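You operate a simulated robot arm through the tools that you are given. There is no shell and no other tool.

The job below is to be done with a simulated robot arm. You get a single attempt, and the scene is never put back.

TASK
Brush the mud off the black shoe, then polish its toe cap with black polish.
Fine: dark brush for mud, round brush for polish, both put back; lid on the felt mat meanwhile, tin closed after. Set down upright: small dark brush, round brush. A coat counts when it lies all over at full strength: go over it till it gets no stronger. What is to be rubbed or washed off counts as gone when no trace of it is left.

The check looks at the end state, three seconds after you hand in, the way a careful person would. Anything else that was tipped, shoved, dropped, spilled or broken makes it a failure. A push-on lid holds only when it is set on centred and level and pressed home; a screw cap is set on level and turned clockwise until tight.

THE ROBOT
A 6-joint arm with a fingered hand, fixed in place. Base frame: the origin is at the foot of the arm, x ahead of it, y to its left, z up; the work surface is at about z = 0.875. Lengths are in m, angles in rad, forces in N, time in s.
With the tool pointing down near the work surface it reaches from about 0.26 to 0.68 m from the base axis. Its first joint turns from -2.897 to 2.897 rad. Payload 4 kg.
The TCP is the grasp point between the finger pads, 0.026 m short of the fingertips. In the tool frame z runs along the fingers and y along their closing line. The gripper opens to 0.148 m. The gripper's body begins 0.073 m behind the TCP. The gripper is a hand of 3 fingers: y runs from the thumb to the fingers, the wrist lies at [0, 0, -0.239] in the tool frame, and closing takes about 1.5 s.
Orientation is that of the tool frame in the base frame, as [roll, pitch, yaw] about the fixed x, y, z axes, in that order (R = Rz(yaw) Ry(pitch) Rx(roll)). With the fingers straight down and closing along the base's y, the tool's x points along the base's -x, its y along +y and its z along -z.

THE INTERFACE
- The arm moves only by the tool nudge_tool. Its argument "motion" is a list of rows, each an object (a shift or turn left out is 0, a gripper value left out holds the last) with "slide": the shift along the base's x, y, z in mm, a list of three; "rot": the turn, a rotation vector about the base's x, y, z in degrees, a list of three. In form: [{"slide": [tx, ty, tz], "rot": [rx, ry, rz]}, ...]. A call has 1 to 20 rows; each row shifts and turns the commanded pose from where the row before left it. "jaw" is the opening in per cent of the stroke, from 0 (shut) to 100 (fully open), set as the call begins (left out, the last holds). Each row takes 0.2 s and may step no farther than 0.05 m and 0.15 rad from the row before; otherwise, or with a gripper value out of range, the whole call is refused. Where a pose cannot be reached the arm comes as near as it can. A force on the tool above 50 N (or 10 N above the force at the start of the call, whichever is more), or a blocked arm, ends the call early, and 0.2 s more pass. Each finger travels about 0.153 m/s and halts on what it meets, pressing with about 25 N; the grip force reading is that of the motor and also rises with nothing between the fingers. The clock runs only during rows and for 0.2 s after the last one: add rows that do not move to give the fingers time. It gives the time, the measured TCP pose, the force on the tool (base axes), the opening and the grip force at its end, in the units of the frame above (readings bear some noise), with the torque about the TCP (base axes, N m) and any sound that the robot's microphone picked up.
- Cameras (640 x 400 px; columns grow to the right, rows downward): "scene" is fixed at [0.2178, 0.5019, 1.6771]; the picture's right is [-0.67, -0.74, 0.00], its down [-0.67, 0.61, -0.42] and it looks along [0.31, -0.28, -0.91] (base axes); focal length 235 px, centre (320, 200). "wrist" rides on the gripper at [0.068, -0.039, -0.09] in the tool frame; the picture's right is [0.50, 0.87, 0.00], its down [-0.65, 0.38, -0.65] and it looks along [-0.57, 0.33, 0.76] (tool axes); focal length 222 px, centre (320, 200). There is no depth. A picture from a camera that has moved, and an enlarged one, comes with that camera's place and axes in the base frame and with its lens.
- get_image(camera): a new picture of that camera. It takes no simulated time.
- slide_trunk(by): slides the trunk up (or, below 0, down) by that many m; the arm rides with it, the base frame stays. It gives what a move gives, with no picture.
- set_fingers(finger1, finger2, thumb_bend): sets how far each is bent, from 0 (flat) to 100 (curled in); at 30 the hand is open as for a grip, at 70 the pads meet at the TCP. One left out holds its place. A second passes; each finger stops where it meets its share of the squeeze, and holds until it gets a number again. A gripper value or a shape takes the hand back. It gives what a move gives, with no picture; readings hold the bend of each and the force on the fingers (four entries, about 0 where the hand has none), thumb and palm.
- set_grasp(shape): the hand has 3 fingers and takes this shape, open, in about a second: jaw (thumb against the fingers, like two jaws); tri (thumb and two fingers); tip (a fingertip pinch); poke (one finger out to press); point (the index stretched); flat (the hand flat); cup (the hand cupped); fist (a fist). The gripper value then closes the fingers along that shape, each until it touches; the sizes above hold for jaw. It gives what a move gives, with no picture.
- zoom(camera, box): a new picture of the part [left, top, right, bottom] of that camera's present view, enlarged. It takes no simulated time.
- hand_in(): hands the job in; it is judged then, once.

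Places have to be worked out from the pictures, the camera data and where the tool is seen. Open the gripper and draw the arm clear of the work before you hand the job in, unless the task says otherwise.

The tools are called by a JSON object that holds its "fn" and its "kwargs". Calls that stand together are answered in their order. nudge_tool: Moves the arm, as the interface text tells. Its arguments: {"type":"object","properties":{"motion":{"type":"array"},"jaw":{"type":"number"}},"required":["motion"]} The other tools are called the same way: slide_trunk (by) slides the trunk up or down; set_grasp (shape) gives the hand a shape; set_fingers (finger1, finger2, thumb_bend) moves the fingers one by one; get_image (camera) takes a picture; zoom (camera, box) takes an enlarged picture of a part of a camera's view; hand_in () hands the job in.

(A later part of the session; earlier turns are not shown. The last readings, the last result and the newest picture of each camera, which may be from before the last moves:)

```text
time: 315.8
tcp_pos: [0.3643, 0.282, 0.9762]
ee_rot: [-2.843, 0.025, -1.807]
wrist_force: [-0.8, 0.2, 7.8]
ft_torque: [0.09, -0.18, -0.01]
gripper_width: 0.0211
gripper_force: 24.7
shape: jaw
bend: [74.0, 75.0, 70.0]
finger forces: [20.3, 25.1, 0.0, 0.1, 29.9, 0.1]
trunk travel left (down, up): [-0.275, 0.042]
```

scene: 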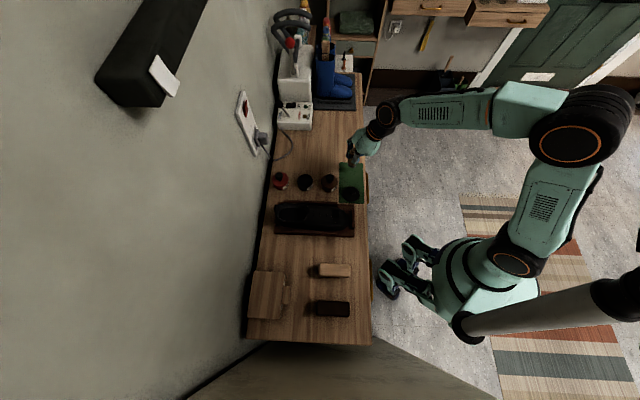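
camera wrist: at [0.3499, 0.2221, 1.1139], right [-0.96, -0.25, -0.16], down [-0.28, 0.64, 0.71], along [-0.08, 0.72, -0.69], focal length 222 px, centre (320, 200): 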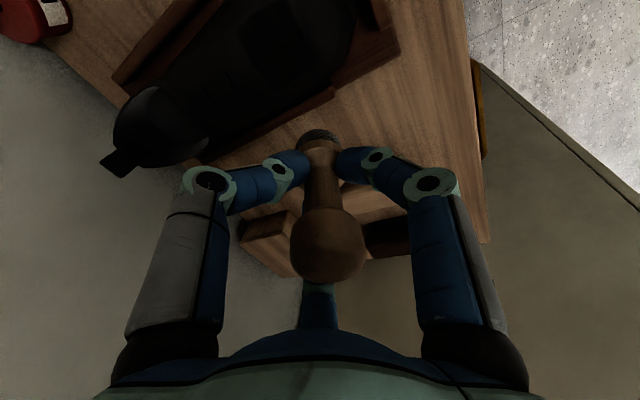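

{"fn": "nudge_tool", "kwargs": {"motion": [{"slide": [-3, 3, -0.4]}, {"slide": [3, -3, 0.4]}, {"slide": [3, -3, 0.3]}, {"slide": [-3, 3, -0.3]}, {"slide": [3, 3, 1.0]}, {"slide": [3, 3, 0.9]}, {"slide": [-3, 3, -0.4]}, {"slide": [3, -3, 0.4]}, {"slide": [-3, -3, -0.9]}, {"slide": [-3, -3, -1.0]}, {"slide": [0, 0, 8]}, {"slide": [0, 0, 15]}, {"slide": [0, 0, 20]}, {}]}}

{"fn": "zoom", "kwargs": {"camera": "wrist", "box": [200, 40, 440, 280]}}

```text
time: 318.8
tcp_pos: [0.3668, 0.2823, 1.0183]
ee_rot: [-2.845, 0.023, -1.805]
wrist_force: [-0.1, -0.2, -0.7]
ft_torque: [-0.02, 0.01, 0.0]
gripper_width: 0.0208
gripper_force: 24.7
shape: jaw
bend: [74.0, 75.0, 70.0]
finger forces: [21.3, 22.0, 0.1, 0.1, 23.5, 0.0]
trunk travel left (down, up): [-0.275, 0.042]
```

```text
1.67 times, centred on (320, 160) of wrist
camera zoom: at [0.3602, 0.2115, 1.1139], right [-0.92, -0.29, -0.26], down [-0.39, 0.75, 0.53], along [0.05, 0.59, -0.81], focal length 370 px, centre (320, 267)
```

zoom: 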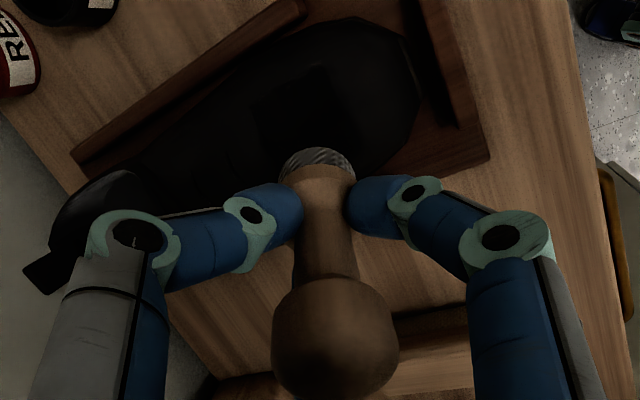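

Now the opposite side: I roll the brush the other way and move to the −l edge.

{"fn": "nudge_tool", "kwargs": {"motion": [{"slide": [11.7, -8.3, 2], "rot": [4.95, 4.95, 0]}, {"slide": [11.7, -8.3, 2], "rot": [4.95, 4.95, 0]}, {"slide": [11.7, -8.3, 0], "rot": [4.95, 4.95, 0]}, {"slide": [11.7, -8.3, 0], "rot": [4.95, 4.95, 0]}, {"slide": [0, 0, -15]}, {"slide": [0, 0, -12]}, {"slide": [0, 0, -8]}, {}, {}]}}

```text
time: 320.8
tcp_pos: [0.4125, 0.2498, 0.9875]
ee_rot: [3.011, 0.269, -1.87]
wrist_force: [-0.2, -0.5, -0.8]
ft_torque: [0.0, 0.01, 0.03]
gripper_width: 0.0208
gripper_force: 24.2
shape: jaw
bend: [74.0, 75.0, 70.0]
finger forces: [21.1, 20.1, 0.0, 0.1, 20.6, 0.0]
trunk travel left (down, up): [-0.275, 0.042]
```

{"fn": "nudge_tool", "kwargs": {"motion": [{"slide": [0, 0, -2]}, {"slide": [0, 0, -2]}, {"slide": [0, 0, -1]}, {}]}}

```text
time: 321.8
tcp_pos: [0.4123, 0.2489, 0.9823]
ee_rot: [3.01, 0.269, -1.868]
wrist_force: [0.5, 0.6, 0.2]
ft_torque: [0.01, 0.0, 0.0]
gripper_width: 0.0208
gripper_force: 24.9
shape: jaw
bend: [74.0, 75.0, 70.0]
finger forces: [21.1, 20.2, 0.0, 0.1, 20.6, 0.1]
trunk travel left (down, up): [-0.275, 0.042]
```

{"fn": "nudge_tool", "kwargs": {"motion": [{"slide": [0, 0, -1]}, {"slide": [0, 0, -1]}, {}]}}

```text
time: 322.6
tcp_pos: [0.413, 0.2485, 0.9794]
ee_rot: [3.012, 0.27, -1.87]
wrist_force: [1.0, -1.4, 1.0]
ft_torque: [0.01, -0.04, -0.01]
gripper_width: 0.0205
gripper_force: 24.8
shape: jaw
bend: [74.0, 75.0, 70.0]
finger forces: [21.4, 20.3, 0.0, 0.0, 21.2, 0.0]
trunk travel left (down, up): [-0.275, 0.042]
```

{"fn": "nudge_tool", "kwargs": {"motion": [{"slide": [0, 0, -0.8]}, {}]}}

```text
time: 323.2
tcp_pos: [0.4127, 0.2503, 0.9803]
ee_rot: [3.012, 0.271, -1.87]
wrist_force: [0.2, -2.0, 6.3]
ft_torque: [0.1, -0.1, -0.03]
gripper_width: 0.0208
gripper_force: 24.5
shape: jaw
bend: [74.0, 75.0, 70.0]
finger forces: [21.4, 21.7, 0.1, 0.0, 22.3, 0.0]
trunk travel left (down, up): [-0.275, 0.042]
```

6 N. I wiggle here, then lift and go rearward, and stroke toe-ward along this side.

{"fn": "nudge_tool", "kwargs": {"motion": [{"slide": [3, -3, -0.3]}, {"slide": [-3, 3, 0.3]}, {"slide": [-3, 3, 0.3]}, {"slide": [3, -3, -0.3]}, {"slide": [0, 0, 2.0]}, {"slide": [4, 4, 0.8]}, {"slide": [4, 4, 0.8]}, {"slide": [0, 0, -2.2]}, {}]}}

```text
time: 325.2
tcp_pos: [0.4207, 0.2565, 0.9807]
ee_rot: [3.01, 0.271, -1.869]
wrist_force: [0.4, -1.2, 3.4]
ft_torque: [0.07, -0.1, -0.01]
gripper_width: 0.0208
gripper_force: 25.0
shape: jaw
bend: [74.0, 75.0, 70.0]
finger forces: [21.2, 21.4, 0.0, 0.1, 22.0, 0.1]
trunk travel left (down, up): [-0.275, 0.042]
```

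{"fn": "nudge_tool", "kwargs": {"motion": [{"slide": [0, 0, -0.4]}, {"slide": [3, -3, -0.3]}, {"slide": [-3, 3, 0.3]}, {"slide": [-3, 3, 0.3]}, {"slide": [3, -3, -0.3]}, {"slide": [-4, -4, -0.8]}, {"slide": [3, -3, -0.3]}, {"slide": [-3, 3, 0.3]}, {"slide": [-4, -4, -0.9]}, {"slide": [3, -3, -0.3]}, {"slide": [-3, 3, 0.3]}, {"slide": [-4, -4, -1.3]}, {"slide": [3, -3, -0.3]}, {"slide": [-3, 3, 0.3]}, {"slide": [-3, -3, -1.2]}, {"slide": [3, -3, -0.3]}, {"slide": [-3, 3, 0.3]}]}}

```text
time: 328.8
tcp_pos: [0.4045, 0.2416, 0.9758]
ee_rot: [3.011, 0.269, -1.87]
wrist_force: [-0.4, 0.3, -0.5]
ft_torque: [-0.03, -0.03, -0.02]
gripper_width: 0.0208
gripper_force: 25.5
shape: jaw
bend: [74.0, 75.0, 70.0]
finger forces: [21.1, 21.0, 0.1, 0.0, 22.0, 0.0]
trunk travel left (down, up): [-0.275, 0.042]
```

{"fn": "nudge_tool", "kwargs": {"motion": [{"slide": [0, 0, -0.8]}, {"slide": [0, 0, -0.7]}, {}]}}

```text
time: 329.6
tcp_pos: [0.4053, 0.2427, 0.9764]
ee_rot: [3.012, 0.27, -1.869]
wrist_force: [-0.4, -2.9, 10.9]
ft_torque: [0.1, -0.01, 0.01]
gripper_width: 0.0206
gripper_force: 25.0
shape: jaw
bend: [74.0, 75.0, 70.0]
finger forces: [21.8, 24.2, 0.0, 0.0, 23.5, 0.0]
trunk travel left (down, up): [-0.275, 0.042]
```

{"fn": "nudge_tool", "kwargs": {"motion": [{"slide": [0, 0, 0.3]}, {"slide": [3, -3, -0.3]}, {"slide": [-3, 3, 0.3]}, {"slide": [-3, 3, 0.3]}, {"slide": [3, -3, -0.3]}, {"slide": [0, 0, 8]}, {"slide": [0, 0, 15]}, {"slide": [0, 0, 20]}, {"slide": [0, 0, 10], "rot": [-4.95, -4.95, 0]}, {"slide": [0, 0, 0], "rot": [-4.95, -4.95, 0]}, {"slide": [0, 0, 0], "rot": [-3.5, 3.5, 0]}, {"slide": [0, 0, 0], "rot": [-3.5, 3.5, 0]}, {"slide": [10, -16, 0]}, {"slide": [10, -16, 0]}, {"slide": [10, -16, 0]}, {"slide": [10, -16, 0]}, {"slide": [10, -16, 0]}, {"slide": [10, -16, 0]}, {}, {}]}}

{"fn": "zoom", "kwargs": {"camera": "scene", "box": [310, 200, 355, 232]}}

{"fn": "zoom", "kwargs": {"camera": "scene", "box": [270, 140, 390, 240]}}

```text
time: 333.8
tcp_pos: [0.4644, 0.1451, 1.0272]
ee_rot: [3.141, -0.001, -1.83]
wrist_force: [-0.1, -0.4, -0.3]
ft_torque: [-0.03, -0.01, 0.0]
gripper_width: 0.0205
gripper_force: 25.2
shape: jaw
bend: [74.0, 75.0, 70.0]
finger forces: [21.1, 20.3, 0.1, 0.0, 20.9, 0.0]
trunk travel left (down, up): [-0.275, 0.042]
```

```text
12.50 times, centred on (332, 216) of scene
camera zoom: at [0.2178, 0.5019, 1.6771], right [-0.67, -0.74, 0.0], down [-0.67, 0.61, -0.42], along [0.31, -0.28, -0.91], focal length 2935 px, centre (164, 0)
```

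zoom: 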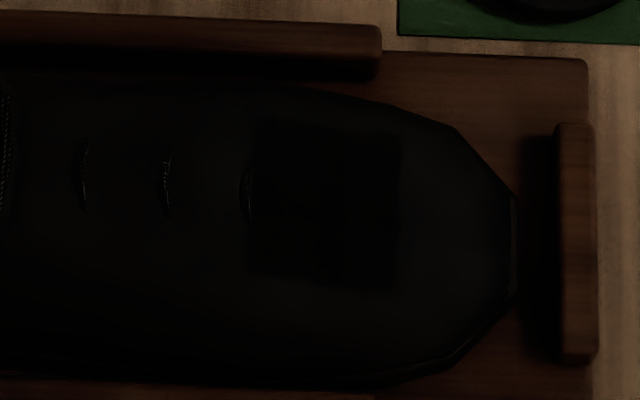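

```text
4.00 times, centred on (330, 190) of scene
camera zoom: at [0.2178, 0.5019, 1.6771], right [-0.67, -0.74, 0.0], down [-0.67, 0.61, -0.42], along [0.31, -0.28, -0.91], focal length 939 px, centre (280, 240)
```

zoom: 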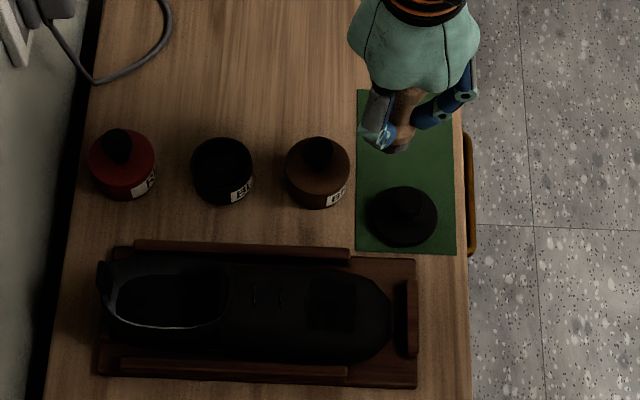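

The coat looks complete. Now I take the round brush back to its original place at (0.504, 0.0726).

{"fn": "nudge_tool", "kwargs": {"motion": [{"slide": [9.9, -18.1, 0]}, {"slide": [9.9, -18.1, 0]}, {"slide": [9.9, -18.1, 0]}, {"slide": [9.9, -18.1, 0]}, {}, {}]}}

{"fn": "zoom", "kwargs": {"camera": "wrist", "box": [230, 70, 410, 270]}}

{"fn": "zoom", "kwargs": {"camera": "scene", "box": [335, 130, 385, 175]}}

```text
time: 335.2
tcp_pos: [0.5051, 0.0742, 1.0281]
ee_rot: [-3.141, 0.001, -1.83]
wrist_force: [-0.5, -0.2, -0.5]
ft_torque: [0.02, -0.01, 0.0]
gripper_width: 0.0202
gripper_force: 25.0
shape: jaw
bend: [74.0, 75.0, 70.0]
finger forces: [21.1, 20.3, 0.0, 0.1, 20.9, 0.1]
trunk travel left (down, up): [-0.275, 0.042]
```

```text
2.00 times, centred on (320, 170) of wrist
camera zoom: at [0.5252, -0.0016, 1.1187], right [-0.97, -0.26, 0.0], down [-0.2, 0.73, 0.65], along [-0.17, 0.63, -0.76], focal length 444 px, centre (320, 260)
```

zoom: 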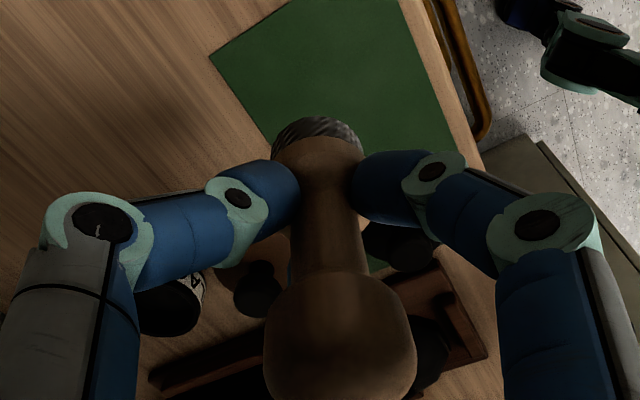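

```text
8.89 times, centred on (360, 152) of scene
camera zoom: at [0.2178, 0.5019, 1.6771], right [-0.67, -0.74, 0.0], down [-0.67, 0.61, -0.42], along [0.31, -0.28, -0.91], focal length 2087 px, centre (-36, 622)
```

zoom: 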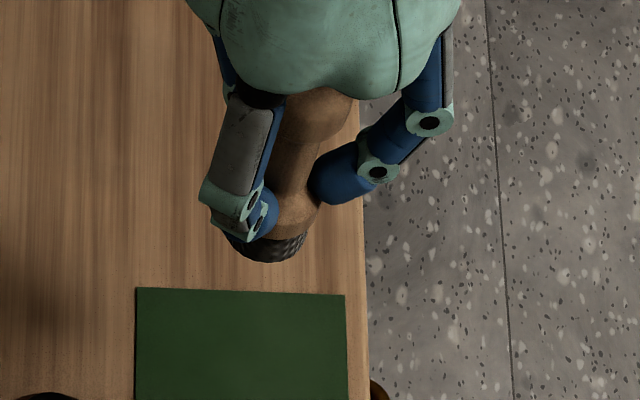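

The brush leans about 3° in the hand; I correct that and lower it to just above the mat.

{"fn": "nudge_tool", "kwargs": {"motion": [{"slide": [1.0, 0, -15], "rot": [-1.6, 2.7, 0]}, {"slide": [0, 0, -20]}, {"slide": [0, 0, -20]}, {"slide": [0, 0, -20]}, {"slide": [0, 0, -10]}, {}, {}]}}

{"fn": "zoom", "kwargs": {"camera": "scene", "box": [335, 145, 375, 180]}}

```text
time: 336.8
tcp_pos: [0.5049, 0.0731, 0.9435]
ee_rot: [3.102, -0.04, -1.83]
wrist_force: [0.2, 0.1, -0.7]
ft_torque: [0.01, -0.01, -0.02]
gripper_width: 0.0201
gripper_force: 24.9
shape: jaw
bend: [74.0, 75.0, 70.0]
finger forces: [21.0, 20.3, 0.0, 0.1, 20.7, 0.0]
trunk travel left (down, up): [-0.275, 0.042]
```

```text
11.43 times, centred on (355, 162) of scene
camera zoom: at [0.2178, 0.5019, 1.6771], right [-0.67, -0.74, 0.0], down [-0.67, 0.61, -0.42], along [0.31, -0.28, -0.91], focal length 2683 px, centre (-80, 629)
```

zoom: 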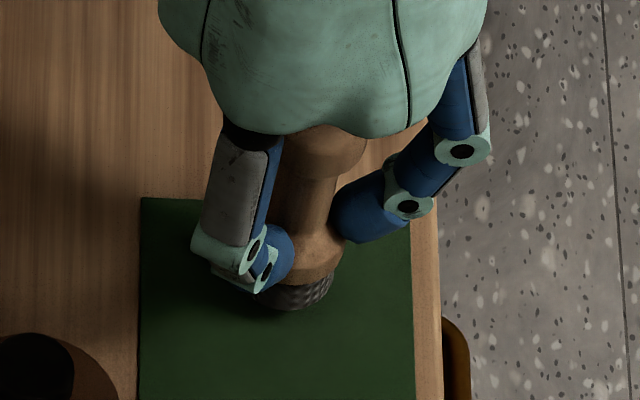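

{"fn": "nudge_tool", "kwargs": {"motion": [{"slide": [1, 1, -3]}, {"slide": [0, 0, -3]}, {"slide": [0, 0, -2]}, {}]}}

```text
time: 337.8
tcp_pos: [0.506, 0.0745, 0.9352]
ee_rot: [3.102, -0.039, -1.831]
wrist_force: [-0.6, 0.3, -1.1]
ft_torque: [0.0, 0.02, -0.02]
gripper_width: 0.0205
gripper_force: 25.2
shape: jaw
bend: [74.0, 75.0, 70.0]
finger forces: [21.0, 20.3, 0.0, 0.0, 20.8, 0.1]
trunk travel left (down, up): [-0.275, 0.042]
```

{"fn": "nudge_tool", "kwargs": {"motion": [{"slide": [0, 0, -1]}, {"slide": [0, 0, -1]}, {}]}}

```text
time: 338.6
tcp_pos: [0.5038, 0.0743, 0.9331]
ee_rot: [3.102, -0.037, -1.831]
wrist_force: [0.4, 0.0, -0.7]
ft_torque: [-0.02, -0.02, 0.01]
gripper_width: 0.0204
gripper_force: 24.9
shape: jaw
bend: [74.0, 75.0, 70.0]
finger forces: [20.9, 20.2, 0.0, 0.1, 20.8, 0.0]
trunk travel left (down, up): [-0.275, 0.042]
```

{"fn": "nudge_tool", "kwargs": {"motion": [{"slide": [0, 0, -0.8]}, {"slide": [0, 0, -0.7]}, {}]}}

```text
time: 339.4
tcp_pos: [0.5065, 0.0746, 0.9336]
ee_rot: [3.102, -0.038, -1.831]
wrist_force: [0.1, 0.4, -0.1]
ft_torque: [0.0, 0.01, -0.02]
gripper_width: 0.0206
gripper_force: 25.1
shape: jaw
bend: [74.0, 75.0, 70.0]
finger forces: [21.0, 20.2, 0.1, 0.0, 20.7, 0.0]
trunk travel left (down, up): [-0.275, 0.042]
```

{"fn": "nudge_tool", "kwargs": {"motion": [{"slide": [0, 0, -0.8]}, {"slide": [0, 0, -0.7]}, {}]}}

```text
time: 340.2
tcp_pos: [0.5055, 0.0748, 0.9324]
ee_rot: [3.102, -0.037, -1.83]
wrist_force: [0.2, 1.0, 5.5]
ft_torque: [0.0, 0.07, -0.02]
gripper_width: 0.0204
gripper_force: 25.4
shape: jaw
bend: [74.0, 75.0, 70.0]
finger forces: [21.6, 20.9, 0.0, 0.0, 21.1, 0.0]
trunk travel left (down, up): [-0.275, 0.042]
```

The foot is on the mat (5.5 N). I release in stages and check that it stands.

{"fn": "nudge_tool", "kwargs": {"motion": [{"slide": [0, 0, 0.4]}, {}, {}], "jaw": 18}}

{"fn": "nudge_tool", "kwargs": {"motion": [{}, {}, {}, {}], "jaw": 50}}

{"fn": "zoom", "kwargs": {"camera": "wrist", "box": [200, 70, 440, 290]}}

{"fn": "zoom", "kwargs": {"camera": "scene", "box": [335, 145, 375, 180]}}

```text
time: 341.0
tcp_pos: [0.505, 0.0745, 0.9303]
ee_rot: [3.103, -0.039, -1.831]
wrist_force: [-0.6, 0.1, 5.6]
ft_torque: [0.0, -0.07, 0.01]
gripper_width: 0.0264
gripper_force: 0.0
shape: jaw
bend: [75.0, 75.0, 71.0]
finger forces: [0.1, 0.2, 0.1, 0.1, 5.0, 0.0]
trunk travel left (down, up): [-0.275, 0.042]
```

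```text
time: 342.0
tcp_pos: [0.5063, 0.0743, 0.9287]
ee_rot: [3.103, -0.037, -1.832]
wrist_force: [-0.4, 0.3, 0.8]
ft_torque: [-0.04, 0.02, 0.01]
gripper_width: 0.0734
gripper_force: 0.0
shape: jaw
bend: [36.0, 36.0, 70.0]
finger forces: [0.0, 0.0, 0.1, 0.0, 0.0, 0.0]
trunk travel left (down, up): [-0.275, 0.042]
```

```text
1.82 times, centred on (320, 180) of wrist
camera zoom: at [0.5304, 0.0018, 1.0222], right [-0.96, -0.26, 0.05], down [-0.17, 0.75, 0.64], along [-0.21, 0.61, -0.76], focal length 404 px, centre (320, 236)
```

zoom: 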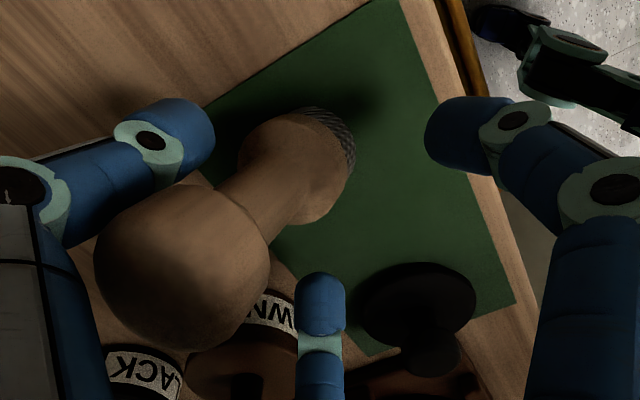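

```text
11.43 times, centred on (355, 162) of scene
camera zoom: at [0.2178, 0.5019, 1.6771], right [-0.67, -0.74, 0.0], down [-0.67, 0.61, -0.42], along [0.31, -0.28, -0.91], focal length 2683 px, centre (-80, 629)
```

zoom: 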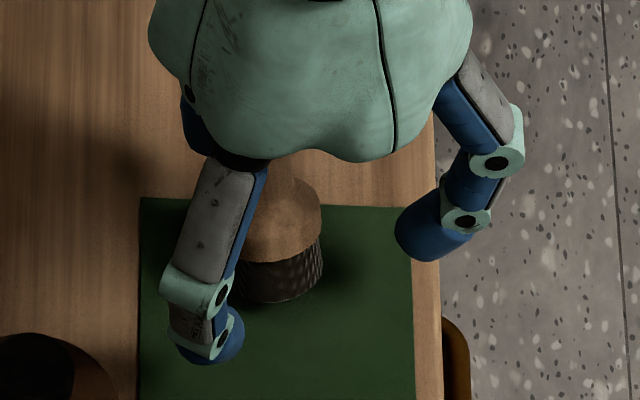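

The brush tipped toward the thumb as the fingers opened and is leaning in the hand. No time passes while I look, so I study exactly how it leans before acting.

{"fn": "get_image", "kwargs": {"camera": "wrist"}}

{"fn": "zoom", "kwargs": {"camera": "wrist", "box": [180, 100, 340, 280]}}

{"fn": "zoom", "kwargs": {"camera": "scene", "box": [320, 135, 390, 190]}}

```text
taken
camera wrist: at [0.5304, 0.0018, 1.0222], right [-0.96, -0.26, 0.05], down [-0.17, 0.75, 0.64], along [-0.21, 0.61, -0.76], focal length 222 px, centre (320, 200)
```

wrist: 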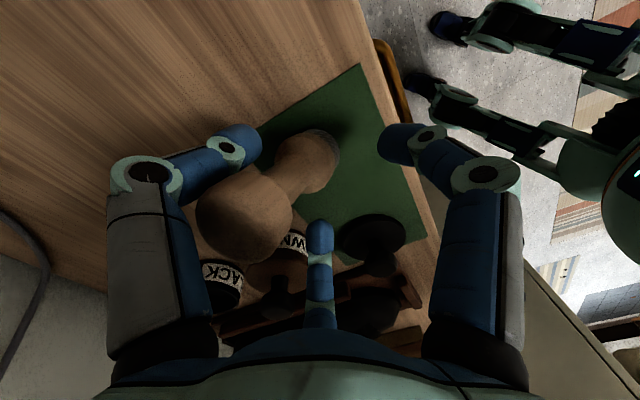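

```text
2.22 times, centred on (260, 190) of wrist
camera zoom: at [0.5304, 0.0018, 1.0222], right [-0.96, -0.26, 0.05], down [-0.17, 0.75, 0.64], along [-0.21, 0.61, -0.76], focal length 494 px, centre (453, 222)
```

zoom: 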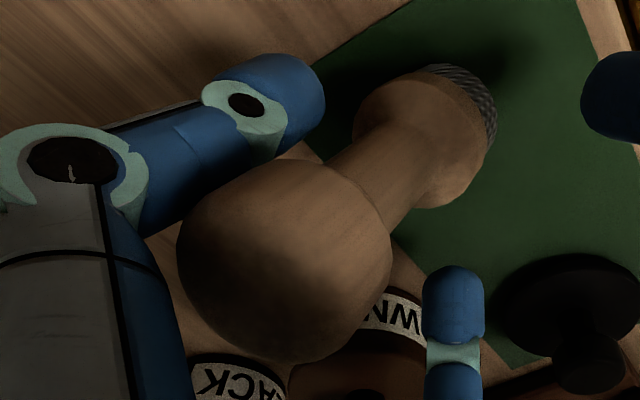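

```text
7.27 times, centred on (355, 162) of scene
camera zoom: at [0.2178, 0.5019, 1.6771], right [-0.67, -0.74, 0.0], down [-0.67, 0.61, -0.42], along [0.31, -0.28, -0.91], focal length 1708 px, centre (66, 473)
```

zoom: 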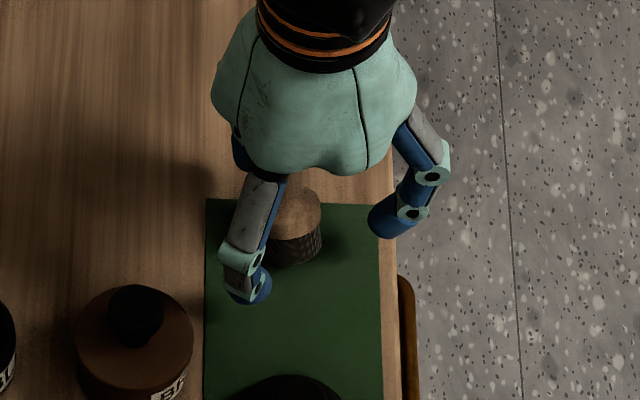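

It leans about 23° against the thumb, just past its balance point. I nudge the hand slowly 12 mm away from the thumb side so the thumb pushes the knob back upright.

{"fn": "nudge_tool", "kwargs": {"motion": [{"slide": [-2.9, 0.8, 0]}, {"slide": [-2.9, 0.8, 0]}, {"slide": [-2.9, 0.8, 0]}, {"slide": [-2.9, 0.8, 0]}]}}

{"fn": "zoom", "kwargs": {"camera": "wrist", "box": [180, 80, 400, 280]}}

{"fn": "zoom", "kwargs": {"camera": "scene", "box": [320, 135, 390, 190]}}

```text
time: 343.0
tcp_pos: [0.4938, 0.079, 0.9302]
ee_rot: [3.103, -0.038, -1.83]
wrist_force: [0.7, -0.3, 0.3]
ft_torque: [0.03, 0.01, -0.01]
gripper_width: 0.0737
gripper_force: 0.1
shape: jaw
bend: [36.0, 36.0, 70.0]
finger forces: [0.0, 0.0, 0.0, 0.0, 0.0, 0.0]
trunk travel left (down, up): [-0.275, 0.042]
```

```text
2.00 times, centred on (290, 180) of wrist
camera zoom: at [0.5191, 0.0055, 1.0222], right [-0.96, -0.26, 0.05], down [-0.17, 0.75, 0.64], along [-0.21, 0.61, -0.76], focal length 444 px, centre (380, 240)
```

zoom: 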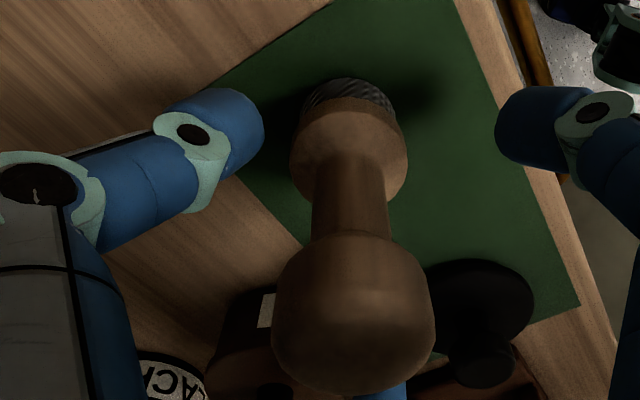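

```text
7.27 times, centred on (355, 162) of scene
camera zoom: at [0.2178, 0.5019, 1.6771], right [-0.67, -0.74, 0.0], down [-0.67, 0.61, -0.42], along [0.31, -0.28, -0.91], focal length 1708 px, centre (66, 473)
```

zoom: 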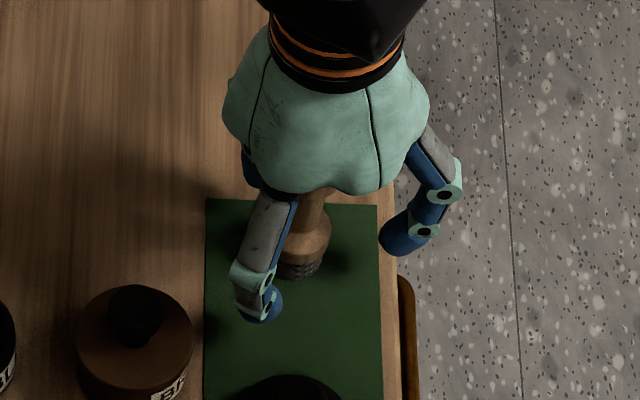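

It stands upright again. I wait a moment to be sure it's stable before moving the hand.

{"fn": "nudge_tool", "kwargs": {"motion": [{}, {}, {}]}}

{"fn": "zoom", "kwargs": {"camera": "wrist", "box": [180, 80, 400, 280]}}

{"fn": "zoom", "kwargs": {"camera": "scene", "box": [335, 145, 375, 180]}}

```text
time: 343.8
tcp_pos: [0.4937, 0.0784, 0.9303]
ee_rot: [3.103, -0.037, -1.831]
wrist_force: [0.3, 0.4, 0.3]
ft_torque: [0.0, 0.0, 0.04]
gripper_width: 0.0734
gripper_force: 0.0
shape: jaw
bend: [36.0, 36.0, 70.0]
finger forces: [0.0, 0.1, 0.0, 0.0, 0.0, 0.1]
trunk travel left (down, up): [-0.275, 0.042]
```

```text
2.00 times, centred on (290, 180) of wrist
camera zoom: at [0.5191, 0.0054, 1.0222], right [-0.96, -0.26, 0.05], down [-0.17, 0.75, 0.64], along [-0.21, 0.61, -0.76], focal length 444 px, centre (380, 240)
```

zoom: 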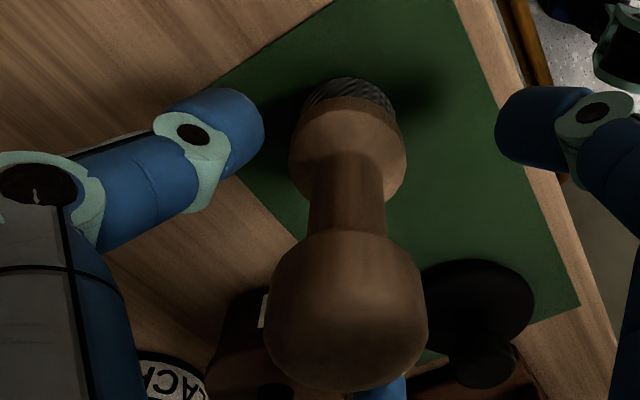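

```text
11.43 times, centred on (355, 162) of scene
camera zoom: at [0.2178, 0.5019, 1.6771], right [-0.67, -0.74, 0.0], down [-0.67, 0.61, -0.42], along [0.31, -0.28, -0.91], focal length 2683 px, centre (-80, 629)
```

zoom: 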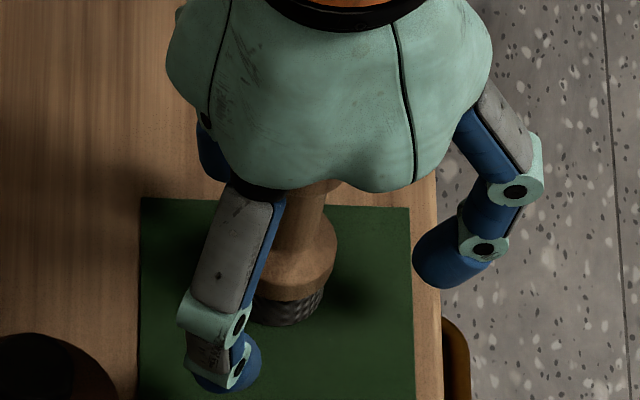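

The brush stands exactly at its original spot. I re-centre the open hand on it so nothing brushes against it, then lift straight up.

{"fn": "nudge_tool", "kwargs": {"motion": [{"slide": [4, -2.2, 0]}, {"slide": [4, -2.2, 0]}, {"slide": [4, -2.2, 0]}, {}]}}

{"fn": "zoom", "kwargs": {"camera": "wrist", "box": [200, 70, 440, 290]}}

```text
time: 344.8
tcp_pos: [0.5062, 0.0718, 0.9308]
ee_rot: [3.103, -0.038, -1.832]
wrist_force: [0.4, 0.5, -0.6]
ft_torque: [0.0, 0.03, 0.0]
gripper_width: 0.0735
gripper_force: 0.0
shape: jaw
bend: [36.0, 36.0, 70.0]
finger forces: [0.0, 0.1, 0.0, 0.0, 0.0, 0.1]
trunk travel left (down, up): [-0.275, 0.042]
```

```text
1.82 times, centred on (320, 180) of wrist
camera zoom: at [0.5314, -0.0015, 1.0227], right [-0.96, -0.26, 0.05], down [-0.17, 0.75, 0.64], along [-0.21, 0.61, -0.76], focal length 404 px, centre (320, 236)
```

zoom: 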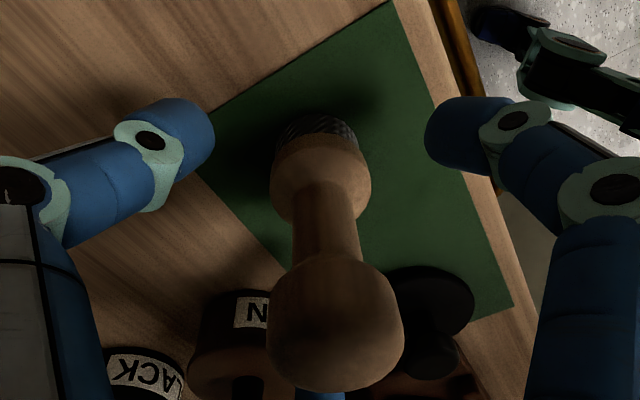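

Centred with clearance all round. I lift straight up.

{"fn": "nudge_tool", "kwargs": {"motion": [{"slide": [0, 0, 8]}, {"slide": [0, 0, 15]}, {"slide": [0, 0, 20]}, {"slide": [0, 0, 20]}, {"slide": [0, 0, 20]}, {"slide": [0, 0, 20]}, {}]}}

{"fn": "zoom", "kwargs": {"camera": "wrist", "box": [240, 40, 400, 200]}}

{"fn": "zoom", "kwargs": {"camera": "scene", "box": [320, 135, 390, 200]}}

```text
time: 346.4
tcp_pos: [0.5068, 0.0713, 1.0347]
ee_rot: [3.103, -0.04, -1.83]
wrist_force: [-0.2, -0.6, 0.5]
ft_torque: [-0.02, 0.0, 0.01]
gripper_width: 0.0737
gripper_force: 0.0
shape: jaw
bend: [36.0, 36.0, 70.0]
finger forces: [0.0, 0.0, 0.1, 0.0, 0.0, 0.0]
trunk travel left (down, up): [-0.275, 0.042]
```

```text
2.50 times, centred on (320, 120) of wrist
camera zoom: at [0.5313, -0.0012, 1.1261], right [-0.96, -0.26, 0.05], down [-0.17, 0.75, 0.64], along [-0.21, 0.61, -0.76], focal length 555 px, centre (320, 400)
```

zoom: 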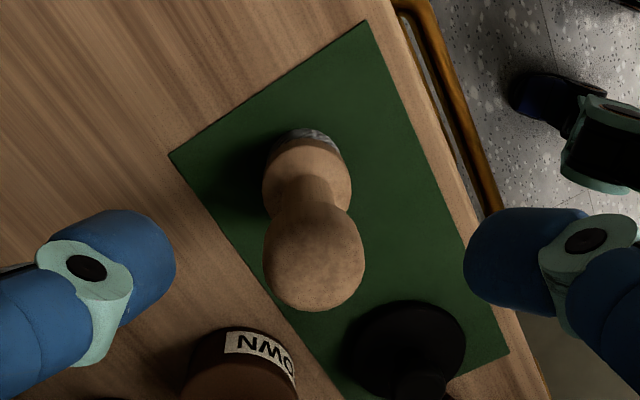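

```text
6.15 times, centred on (355, 168) of scene
camera zoom: at [0.2178, 0.5019, 1.6771], right [-0.67, -0.74, 0.0], down [-0.67, 0.61, -0.42], along [0.31, -0.28, -0.91], focal length 1445 px, centre (105, 400)
```

zoom: 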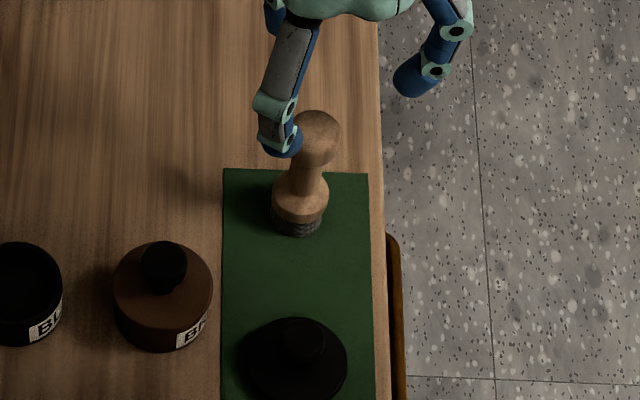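

The round brush stands free and upright. Next the lid: I level the hand and move above it at (0.4316, 0.1487).

{"fn": "nudge_tool", "kwargs": {"motion": [{"slide": [0, 0, 5], "rot": [1.6, -2.7, 0]}, {"slide": [-15, 15.5, 0]}, {"slide": [-15, 15.5, 0]}, {"slide": [-15, 15.5, 0]}, {"slide": [-15, 15.5, 0]}, {"slide": [-15, 15.5, 0]}, {}, {}], "jaw": 45}}

{"fn": "get_image", "kwargs": {"camera": "wrist"}}

{"fn": "zoom", "kwargs": {"camera": "wrist", "box": [260, 50, 380, 170]}}

```text
time: 348.2
tcp_pos: [0.4336, 0.149, 1.0402]
ee_rot: [-3.141, 0.0, -1.831]
wrist_force: [-0.5, -0.6, 0.0]
ft_torque: [0.0, -0.02, -0.03]
gripper_width: 0.0672
gripper_force: 0.1
shape: jaw
bend: [39.0, 39.0, 70.0]
finger forces: [0.1, 0.0, 0.1, 0.1, 0.0, 0.1]
trunk travel left (down, up): [-0.275, 0.042]
```

```text
taken
camera wrist: at [0.4535, 0.0733, 1.1308], right [-0.97, -0.26, 0.0], down [-0.2, 0.73, 0.65], along [-0.17, 0.63, -0.76], focal length 222 px, centre (320, 200)
```

wrist: 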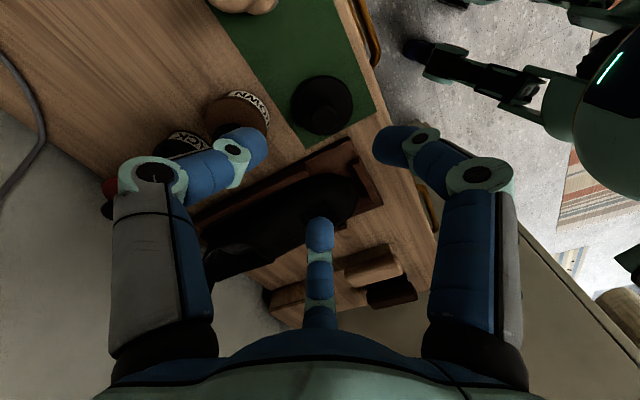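

```text
3.33 times, centred on (320, 110) of wrist
camera zoom: at [0.4535, 0.0733, 1.1308], right [-0.97, -0.26, 0.0], down [-0.2, 0.73, 0.65], along [-0.17, 0.63, -0.76], focal length 740 px, centre (320, 500)
```

zoom: 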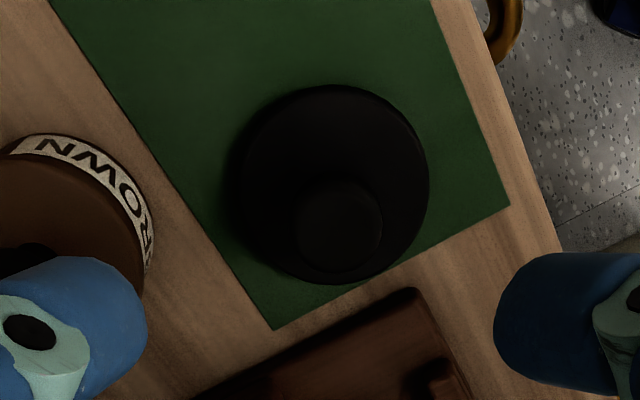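

The lid is roughly under the hand, offset by a few mm. I shift and descend partway to check again.

{"fn": "nudge_tool", "kwargs": {"motion": [{"slide": [-4, 1.5, -20]}, {"slide": [0, 0, -20]}, {"slide": [0, 0, -20]}, {"slide": [0, 0, -15]}, {}, {}]}}

{"fn": "zoom", "kwargs": {"camera": "wrist", "box": [240, 80, 400, 220]}}

{"fn": "zoom", "kwargs": {"camera": "scene", "box": [330, 165, 375, 205]}}

```text
time: 349.6
tcp_pos: [0.4279, 0.1487, 0.9627]
ee_rot: [-3.141, 0.001, -1.831]
wrist_force: [0.1, 0.4, 1.6]
ft_torque: [-0.01, 0.01, 0.02]
gripper_width: 0.067
gripper_force: 0.0
shape: jaw
bend: [39.0, 39.0, 70.0]
finger forces: [0.0, 0.0, 0.0, 0.0, 0.0, 0.0]
trunk travel left (down, up): [-0.275, 0.042]
```

```text
2.86 times, centred on (320, 150) of wrist
camera zoom: at [0.4482, 0.0735, 1.0538], right [-0.97, -0.26, 0.0], down [-0.2, 0.73, 0.65], along [-0.17, 0.63, -0.76], focal length 635 px, centre (320, 343)
```

zoom: 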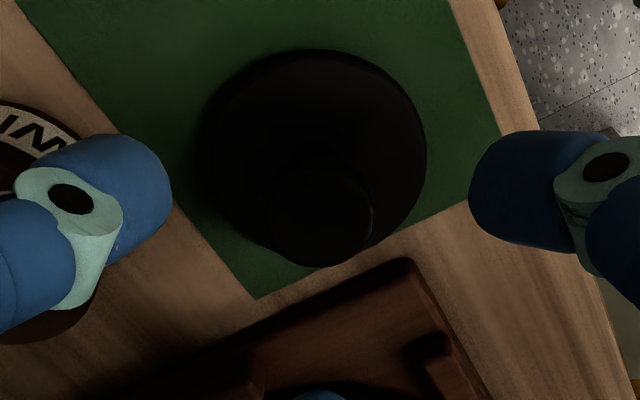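

```text
10.00 times, centred on (352, 185) of scene
camera zoom: at [0.2178, 0.5019, 1.6771], right [-0.67, -0.74, 0.0], down [-0.67, 0.61, -0.42], along [0.31, -0.28, -0.91], focal length 2348 px, centre (-5, 350)
```

zoom: 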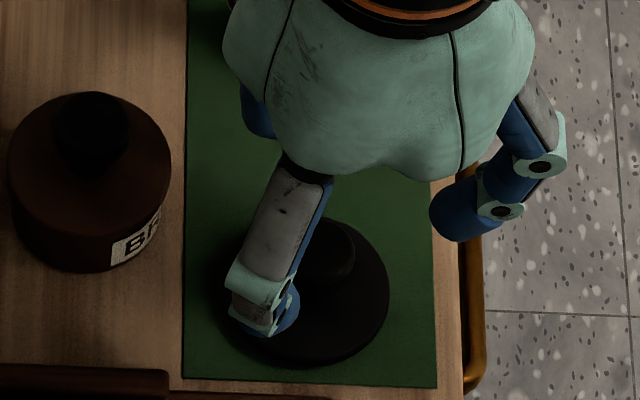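

The knob is centred under the hand. I descend to the same grip height as before (TCP ≈ 0.913).

{"fn": "nudge_tool", "kwargs": {"motion": [{"slide": [0, 0, -15]}, {"slide": [0, 0, -15]}, {"slide": [0, 0, -12]}, {"slide": [0, 0, -7]}, {}, {}]}}

{"fn": "zoom", "kwargs": {"camera": "wrist", "box": [220, 90, 420, 270]}}

```text
time: 351.0
tcp_pos: [0.4281, 0.15, 0.9143]
ee_rot: [-3.141, 0.0, -1.831]
wrist_force: [1.1, 0.1, 0.5]
ft_torque: [-0.01, 0.04, 0.03]
gripper_width: 0.067
gripper_force: 0.0
shape: jaw
bend: [39.0, 39.0, 70.0]
finger forces: [0.0, 0.0, 0.1, 0.0, 0.1, 0.1]
trunk travel left (down, up): [-0.275, 0.042]
```

```text
2.22 times, centred on (320, 180) of wrist
camera zoom: at [0.4481, 0.0745, 1.0056], right [-0.97, -0.26, 0.0], down [-0.2, 0.73, 0.65], along [-0.17, 0.63, -0.76], focal length 494 px, centre (320, 244)
```

zoom: 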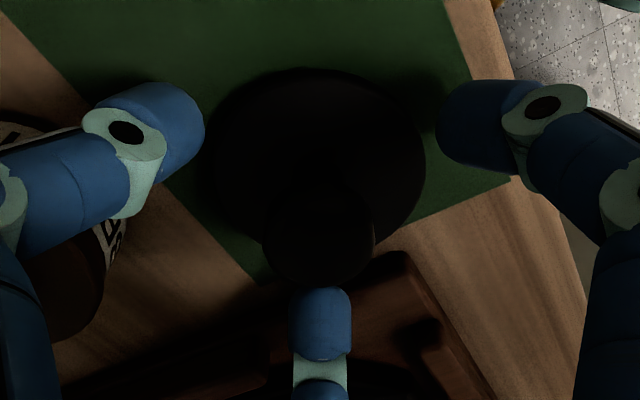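

Centred; I close on the knob's neck.

{"fn": "nudge_tool", "kwargs": {"motion": [{}, {}, {}, {}, {}, {}], "jaw": 5}}

{"fn": "zoom", "kwargs": {"camera": "wrist", "box": [220, 90, 420, 270]}}

```text
time: 352.4
tcp_pos: [0.4272, 0.1501, 0.9155]
ee_rot: [-3.141, -0.001, -1.83]
wrist_force: [-0.1, 0.3, -0.4]
ft_torque: [0.01, 0.0, 0.02]
gripper_width: 0.0143
gripper_force: 25.5
shape: jaw
bend: [74.0, 74.0, 72.0]
finger forces: [24.5, 27.2, 0.0, 0.1, 30.5, 0.1]
trunk travel left (down, up): [-0.275, 0.042]
```

```text
2.22 times, centred on (320, 180) of wrist
camera zoom: at [0.4481, 0.0745, 1.0056], right [-0.97, -0.26, 0.0], down [-0.2, 0.73, 0.65], along [-0.17, 0.63, -0.76], focal length 494 px, centre (320, 244)
```

zoom: 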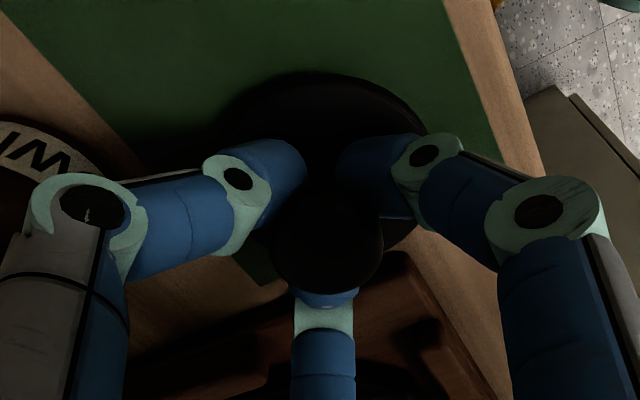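

Held firmly (24–30 N). I lift the lid and check that it hangs level and centred.

{"fn": "nudge_tool", "kwargs": {"motion": [{"slide": [0, 0, 8]}, {"slide": [0, 0, 15]}, {"slide": [0, 0, 20]}, {"slide": [0, 0, 20]}, {"slide": [0, 0, 20]}, {"slide": [0, 0, 20]}, {"slide": [0, 0, 10]}, {}, {}]}}

{"fn": "zoom", "kwargs": {"camera": "wrist", "box": [220, 90, 420, 270]}}

{"fn": "zoom", "kwargs": {"camera": "scene", "box": [325, 150, 385, 205]}}

```text
time: 354.4
tcp_pos: [0.4293, 0.1503, 1.0269]
ee_rot: [-3.141, -0.001, -1.831]
wrist_force: [0.1, 0.7, -0.1]
ft_torque: [0.01, 0.0, 0.02]
gripper_width: 0.0145
gripper_force: 25.1
shape: jaw
bend: [74.0, 74.0, 72.0]
finger forces: [24.9, 28.7, 0.0, 0.0, 31.9, 0.0]
trunk travel left (down, up): [-0.275, 0.042]
```

```text
2.22 times, centred on (320, 180) of wrist
camera zoom: at [0.4487, 0.075, 1.1186], right [-0.97, -0.26, 0.0], down [-0.2, 0.73, 0.65], along [-0.17, 0.63, -0.76], focal length 494 px, centre (320, 244)
```

zoom: 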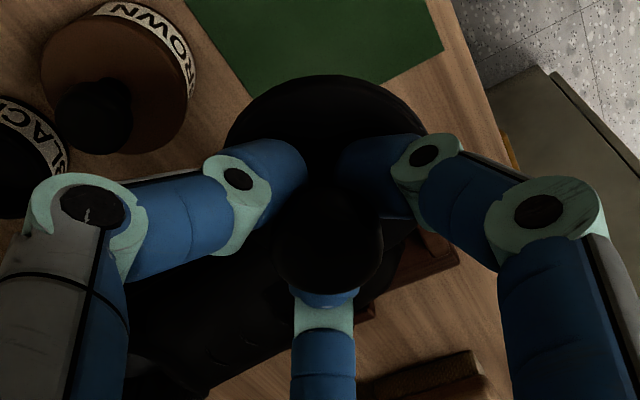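

```text
7.27 times, centred on (355, 178) of scene
camera zoom: at [0.2178, 0.5019, 1.6771], right [-0.67, -0.74, 0.0], down [-0.67, 0.61, -0.42], along [0.31, -0.28, -0.91], focal length 1708 px, centre (66, 364)
```

zoom: 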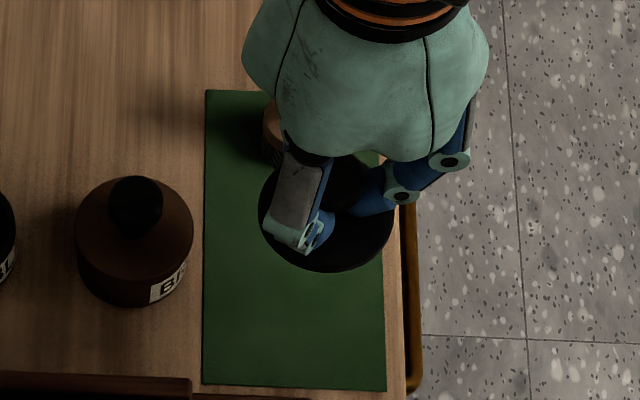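

The lid hangs level. I carry it over the tin, turning the hand back 30° on the way as at the first grip.

{"fn": "nudge_tool", "kwargs": {"motion": [{"slide": [16.5, 11, 0]}, {"slide": [16.5, 11, 0], "rot": [0, 0, -5]}, {"slide": [16.5, 11, 0], "rot": [0, 0, -5]}, {"slide": [16.5, 11, 0], "rot": [0, 0, -5]}, {"slide": [16.5, 11, 0], "rot": [0, 0, -5]}, {"slide": [16.5, 11, 0], "rot": [0, 0, -5]}, {"slide": [16.5, 11, 0], "rot": [0, 0, -5]}, {"slide": [16.5, 11, 0]}, {"slide": [16.7, 10.7, 0]}, {}, {}]}}

{"fn": "nudge_tool", "kwargs": {"motion": [{"slide": [0, 0, -15]}, {"slide": [0, 0, -15]}, {"slide": [0, 0, -15]}, {"slide": [0, 0, -8]}, {}, {}]}}

{"fn": "zoom", "kwargs": {"camera": "wrist", "box": [220, 70, 420, 250]}}

{"fn": "zoom", "kwargs": {"camera": "scene", "box": [285, 155, 325, 195]}}

```text
time: 356.8
tcp_pos: [0.5764, 0.2498, 1.0261]
ee_rot: [3.141, 0.0, -2.356]
wrist_force: [-1.4, 0.6, -1.0]
ft_torque: [0.02, 0.01, 0.01]
gripper_width: 0.0143
gripper_force: 25.4
shape: jaw
bend: [74.0, 74.0, 72.0]
finger forces: [27.3, 32.1, 0.0, 0.1, 34.4, 0.1]
trunk travel left (down, up): [-0.275, 0.042]
```

```text
time: 358.2
tcp_pos: [0.5765, 0.2493, 0.9732]
ee_rot: [3.141, 0.0, -2.354]
wrist_force: [0.6, 0.0, -0.2]
ft_torque: [0.0, -0.01, -0.03]
gripper_width: 0.0142
gripper_force: 25.3
shape: jaw
bend: [74.0, 74.0, 72.0]
finger forces: [27.5, 32.6, 0.1, 0.0, 34.4, 0.1]
trunk travel left (down, up): [-0.275, 0.042]
```

```text
2.22 times, centred on (320, 160) of wrist
camera zoom: at [0.5559, 0.1731, 1.0646], right [-0.97, 0.26, 0.0], down [0.19, 0.73, 0.65], along [0.17, 0.63, -0.76], focal length 494 px, centre (320, 289)
```

zoom: 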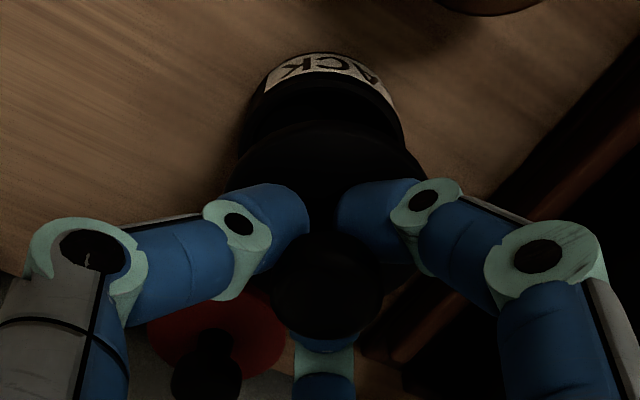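

```text
10.00 times, centred on (305, 175) of scene
camera zoom: at [0.2178, 0.5019, 1.6771], right [-0.67, -0.74, 0.0], down [-0.67, 0.61, -0.42], along [0.31, -0.28, -0.91], focal length 2348 px, centre (470, 450)
```

zoom: 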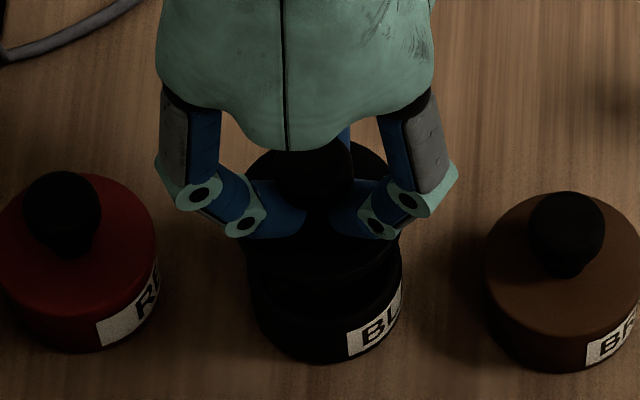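

I zoom both views to compare the lid's outline with the tin's.

{"fn": "zoom", "kwargs": {"camera": "scene", "box": [290, 165, 314, 195]}}

{"fn": "zoom", "kwargs": {"camera": "wrist", "box": [270, 90, 370, 170]}}

```text
13.33 times, centred on (302, 180) of scene
camera zoom: at [0.2178, 0.5019, 1.6771], right [-0.67, -0.74, 0.0], down [-0.67, 0.61, -0.42], along [0.31, -0.28, -0.91], focal length 3130 px, centre (560, 467)
```

zoom: 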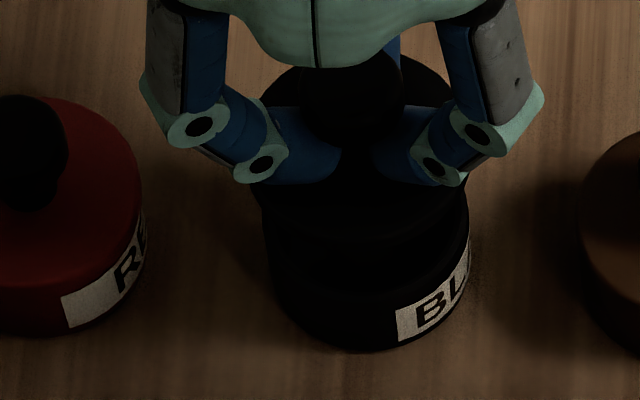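

```text
5.00 times, centred on (320, 130) of wrist
camera zoom: at [0.5559, 0.1731, 1.0646], right [-0.97, 0.26, 0.0], down [0.19, 0.73, 0.65], along [0.17, 0.63, -0.76], focal length 1111 px, centre (320, 550)
```

zoom: 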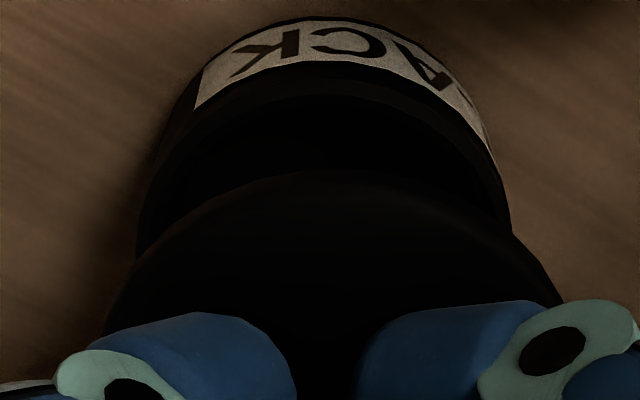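

The lid is within a couple of mm of the tin's axis. I lower to just above the rim, where parallax is small, and compare edges again.

{"fn": "nudge_tool", "kwargs": {"motion": [{"slide": [1, -0.3, -8]}, {"slide": [0, 0, -7]}, {"slide": [0, 0, -4]}, {}, {}]}}

{"fn": "zoom", "kwargs": {"camera": "wrist", "box": [260, 90, 380, 190]}}

{"fn": "zoom", "kwargs": {"camera": "scene", "box": [290, 165, 314, 195]}}

```text
time: 359.4
tcp_pos: [0.5777, 0.2478, 0.9552]
ee_rot: [-3.142, -0.002, -2.355]
wrist_force: [-0.2, 1.4, -0.2]
ft_torque: [0.02, 0.0, 0.0]
gripper_width: 0.0143
gripper_force: 25.1
shape: jaw
bend: [74.0, 74.0, 72.0]
finger forces: [27.6, 32.7, 0.1, 0.0, 34.5, 0.1]
trunk travel left (down, up): [-0.275, 0.042]
```

```text
4.00 times, centred on (320, 140) of wrist
camera zoom: at [0.5576, 0.1731, 1.0456], right [-0.97, 0.26, 0.0], down [0.19, 0.73, 0.65], along [0.17, 0.63, -0.76], focal length 888 px, centre (320, 440)
```

zoom: 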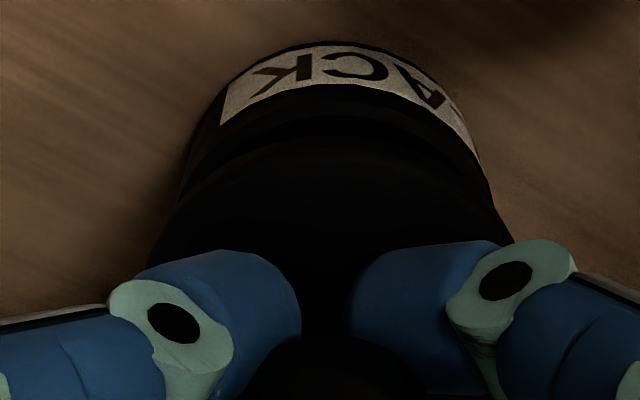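

```text
13.33 times, centred on (302, 180) of scene
camera zoom: at [0.2178, 0.5019, 1.6771], right [-0.67, -0.74, 0.0], down [-0.67, 0.61, -0.42], along [0.31, -0.28, -0.91], focal length 3130 px, centre (560, 467)
```

zoom: 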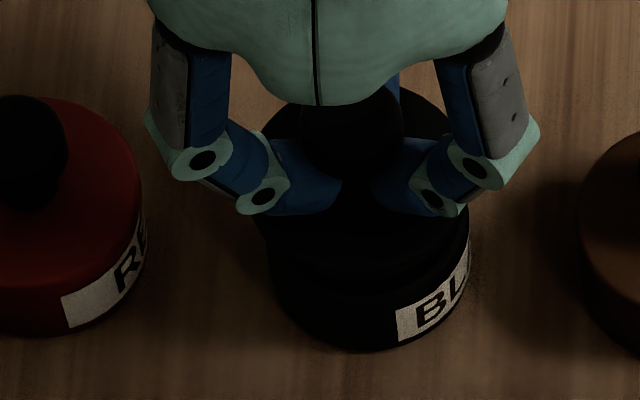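

By both views the lid should go about 0.9 mm toward −x. I apply that and lower slowly, feeling for the seat (expected near TCP 0.944).

{"fn": "nudge_tool", "kwargs": {"motion": [{"slide": [-0.9, -0.3, -2]}, {"slide": [0, 0, -2]}, {"slide": [0, 0, -2]}, {}]}}

```text
time: 360.4
tcp_pos: [0.5756, 0.2482, 0.9486]
ee_rot: [-3.14, -0.001, -2.356]
wrist_force: [0.6, 0.2, 0.2]
ft_torque: [-0.02, -0.02, -0.02]
gripper_width: 0.0146
gripper_force: 24.9
shape: jaw
bend: [74.0, 74.0, 72.0]
finger forces: [27.6, 32.8, 0.1, 0.1, 34.5, 0.0]
trunk travel left (down, up): [-0.275, 0.042]
```

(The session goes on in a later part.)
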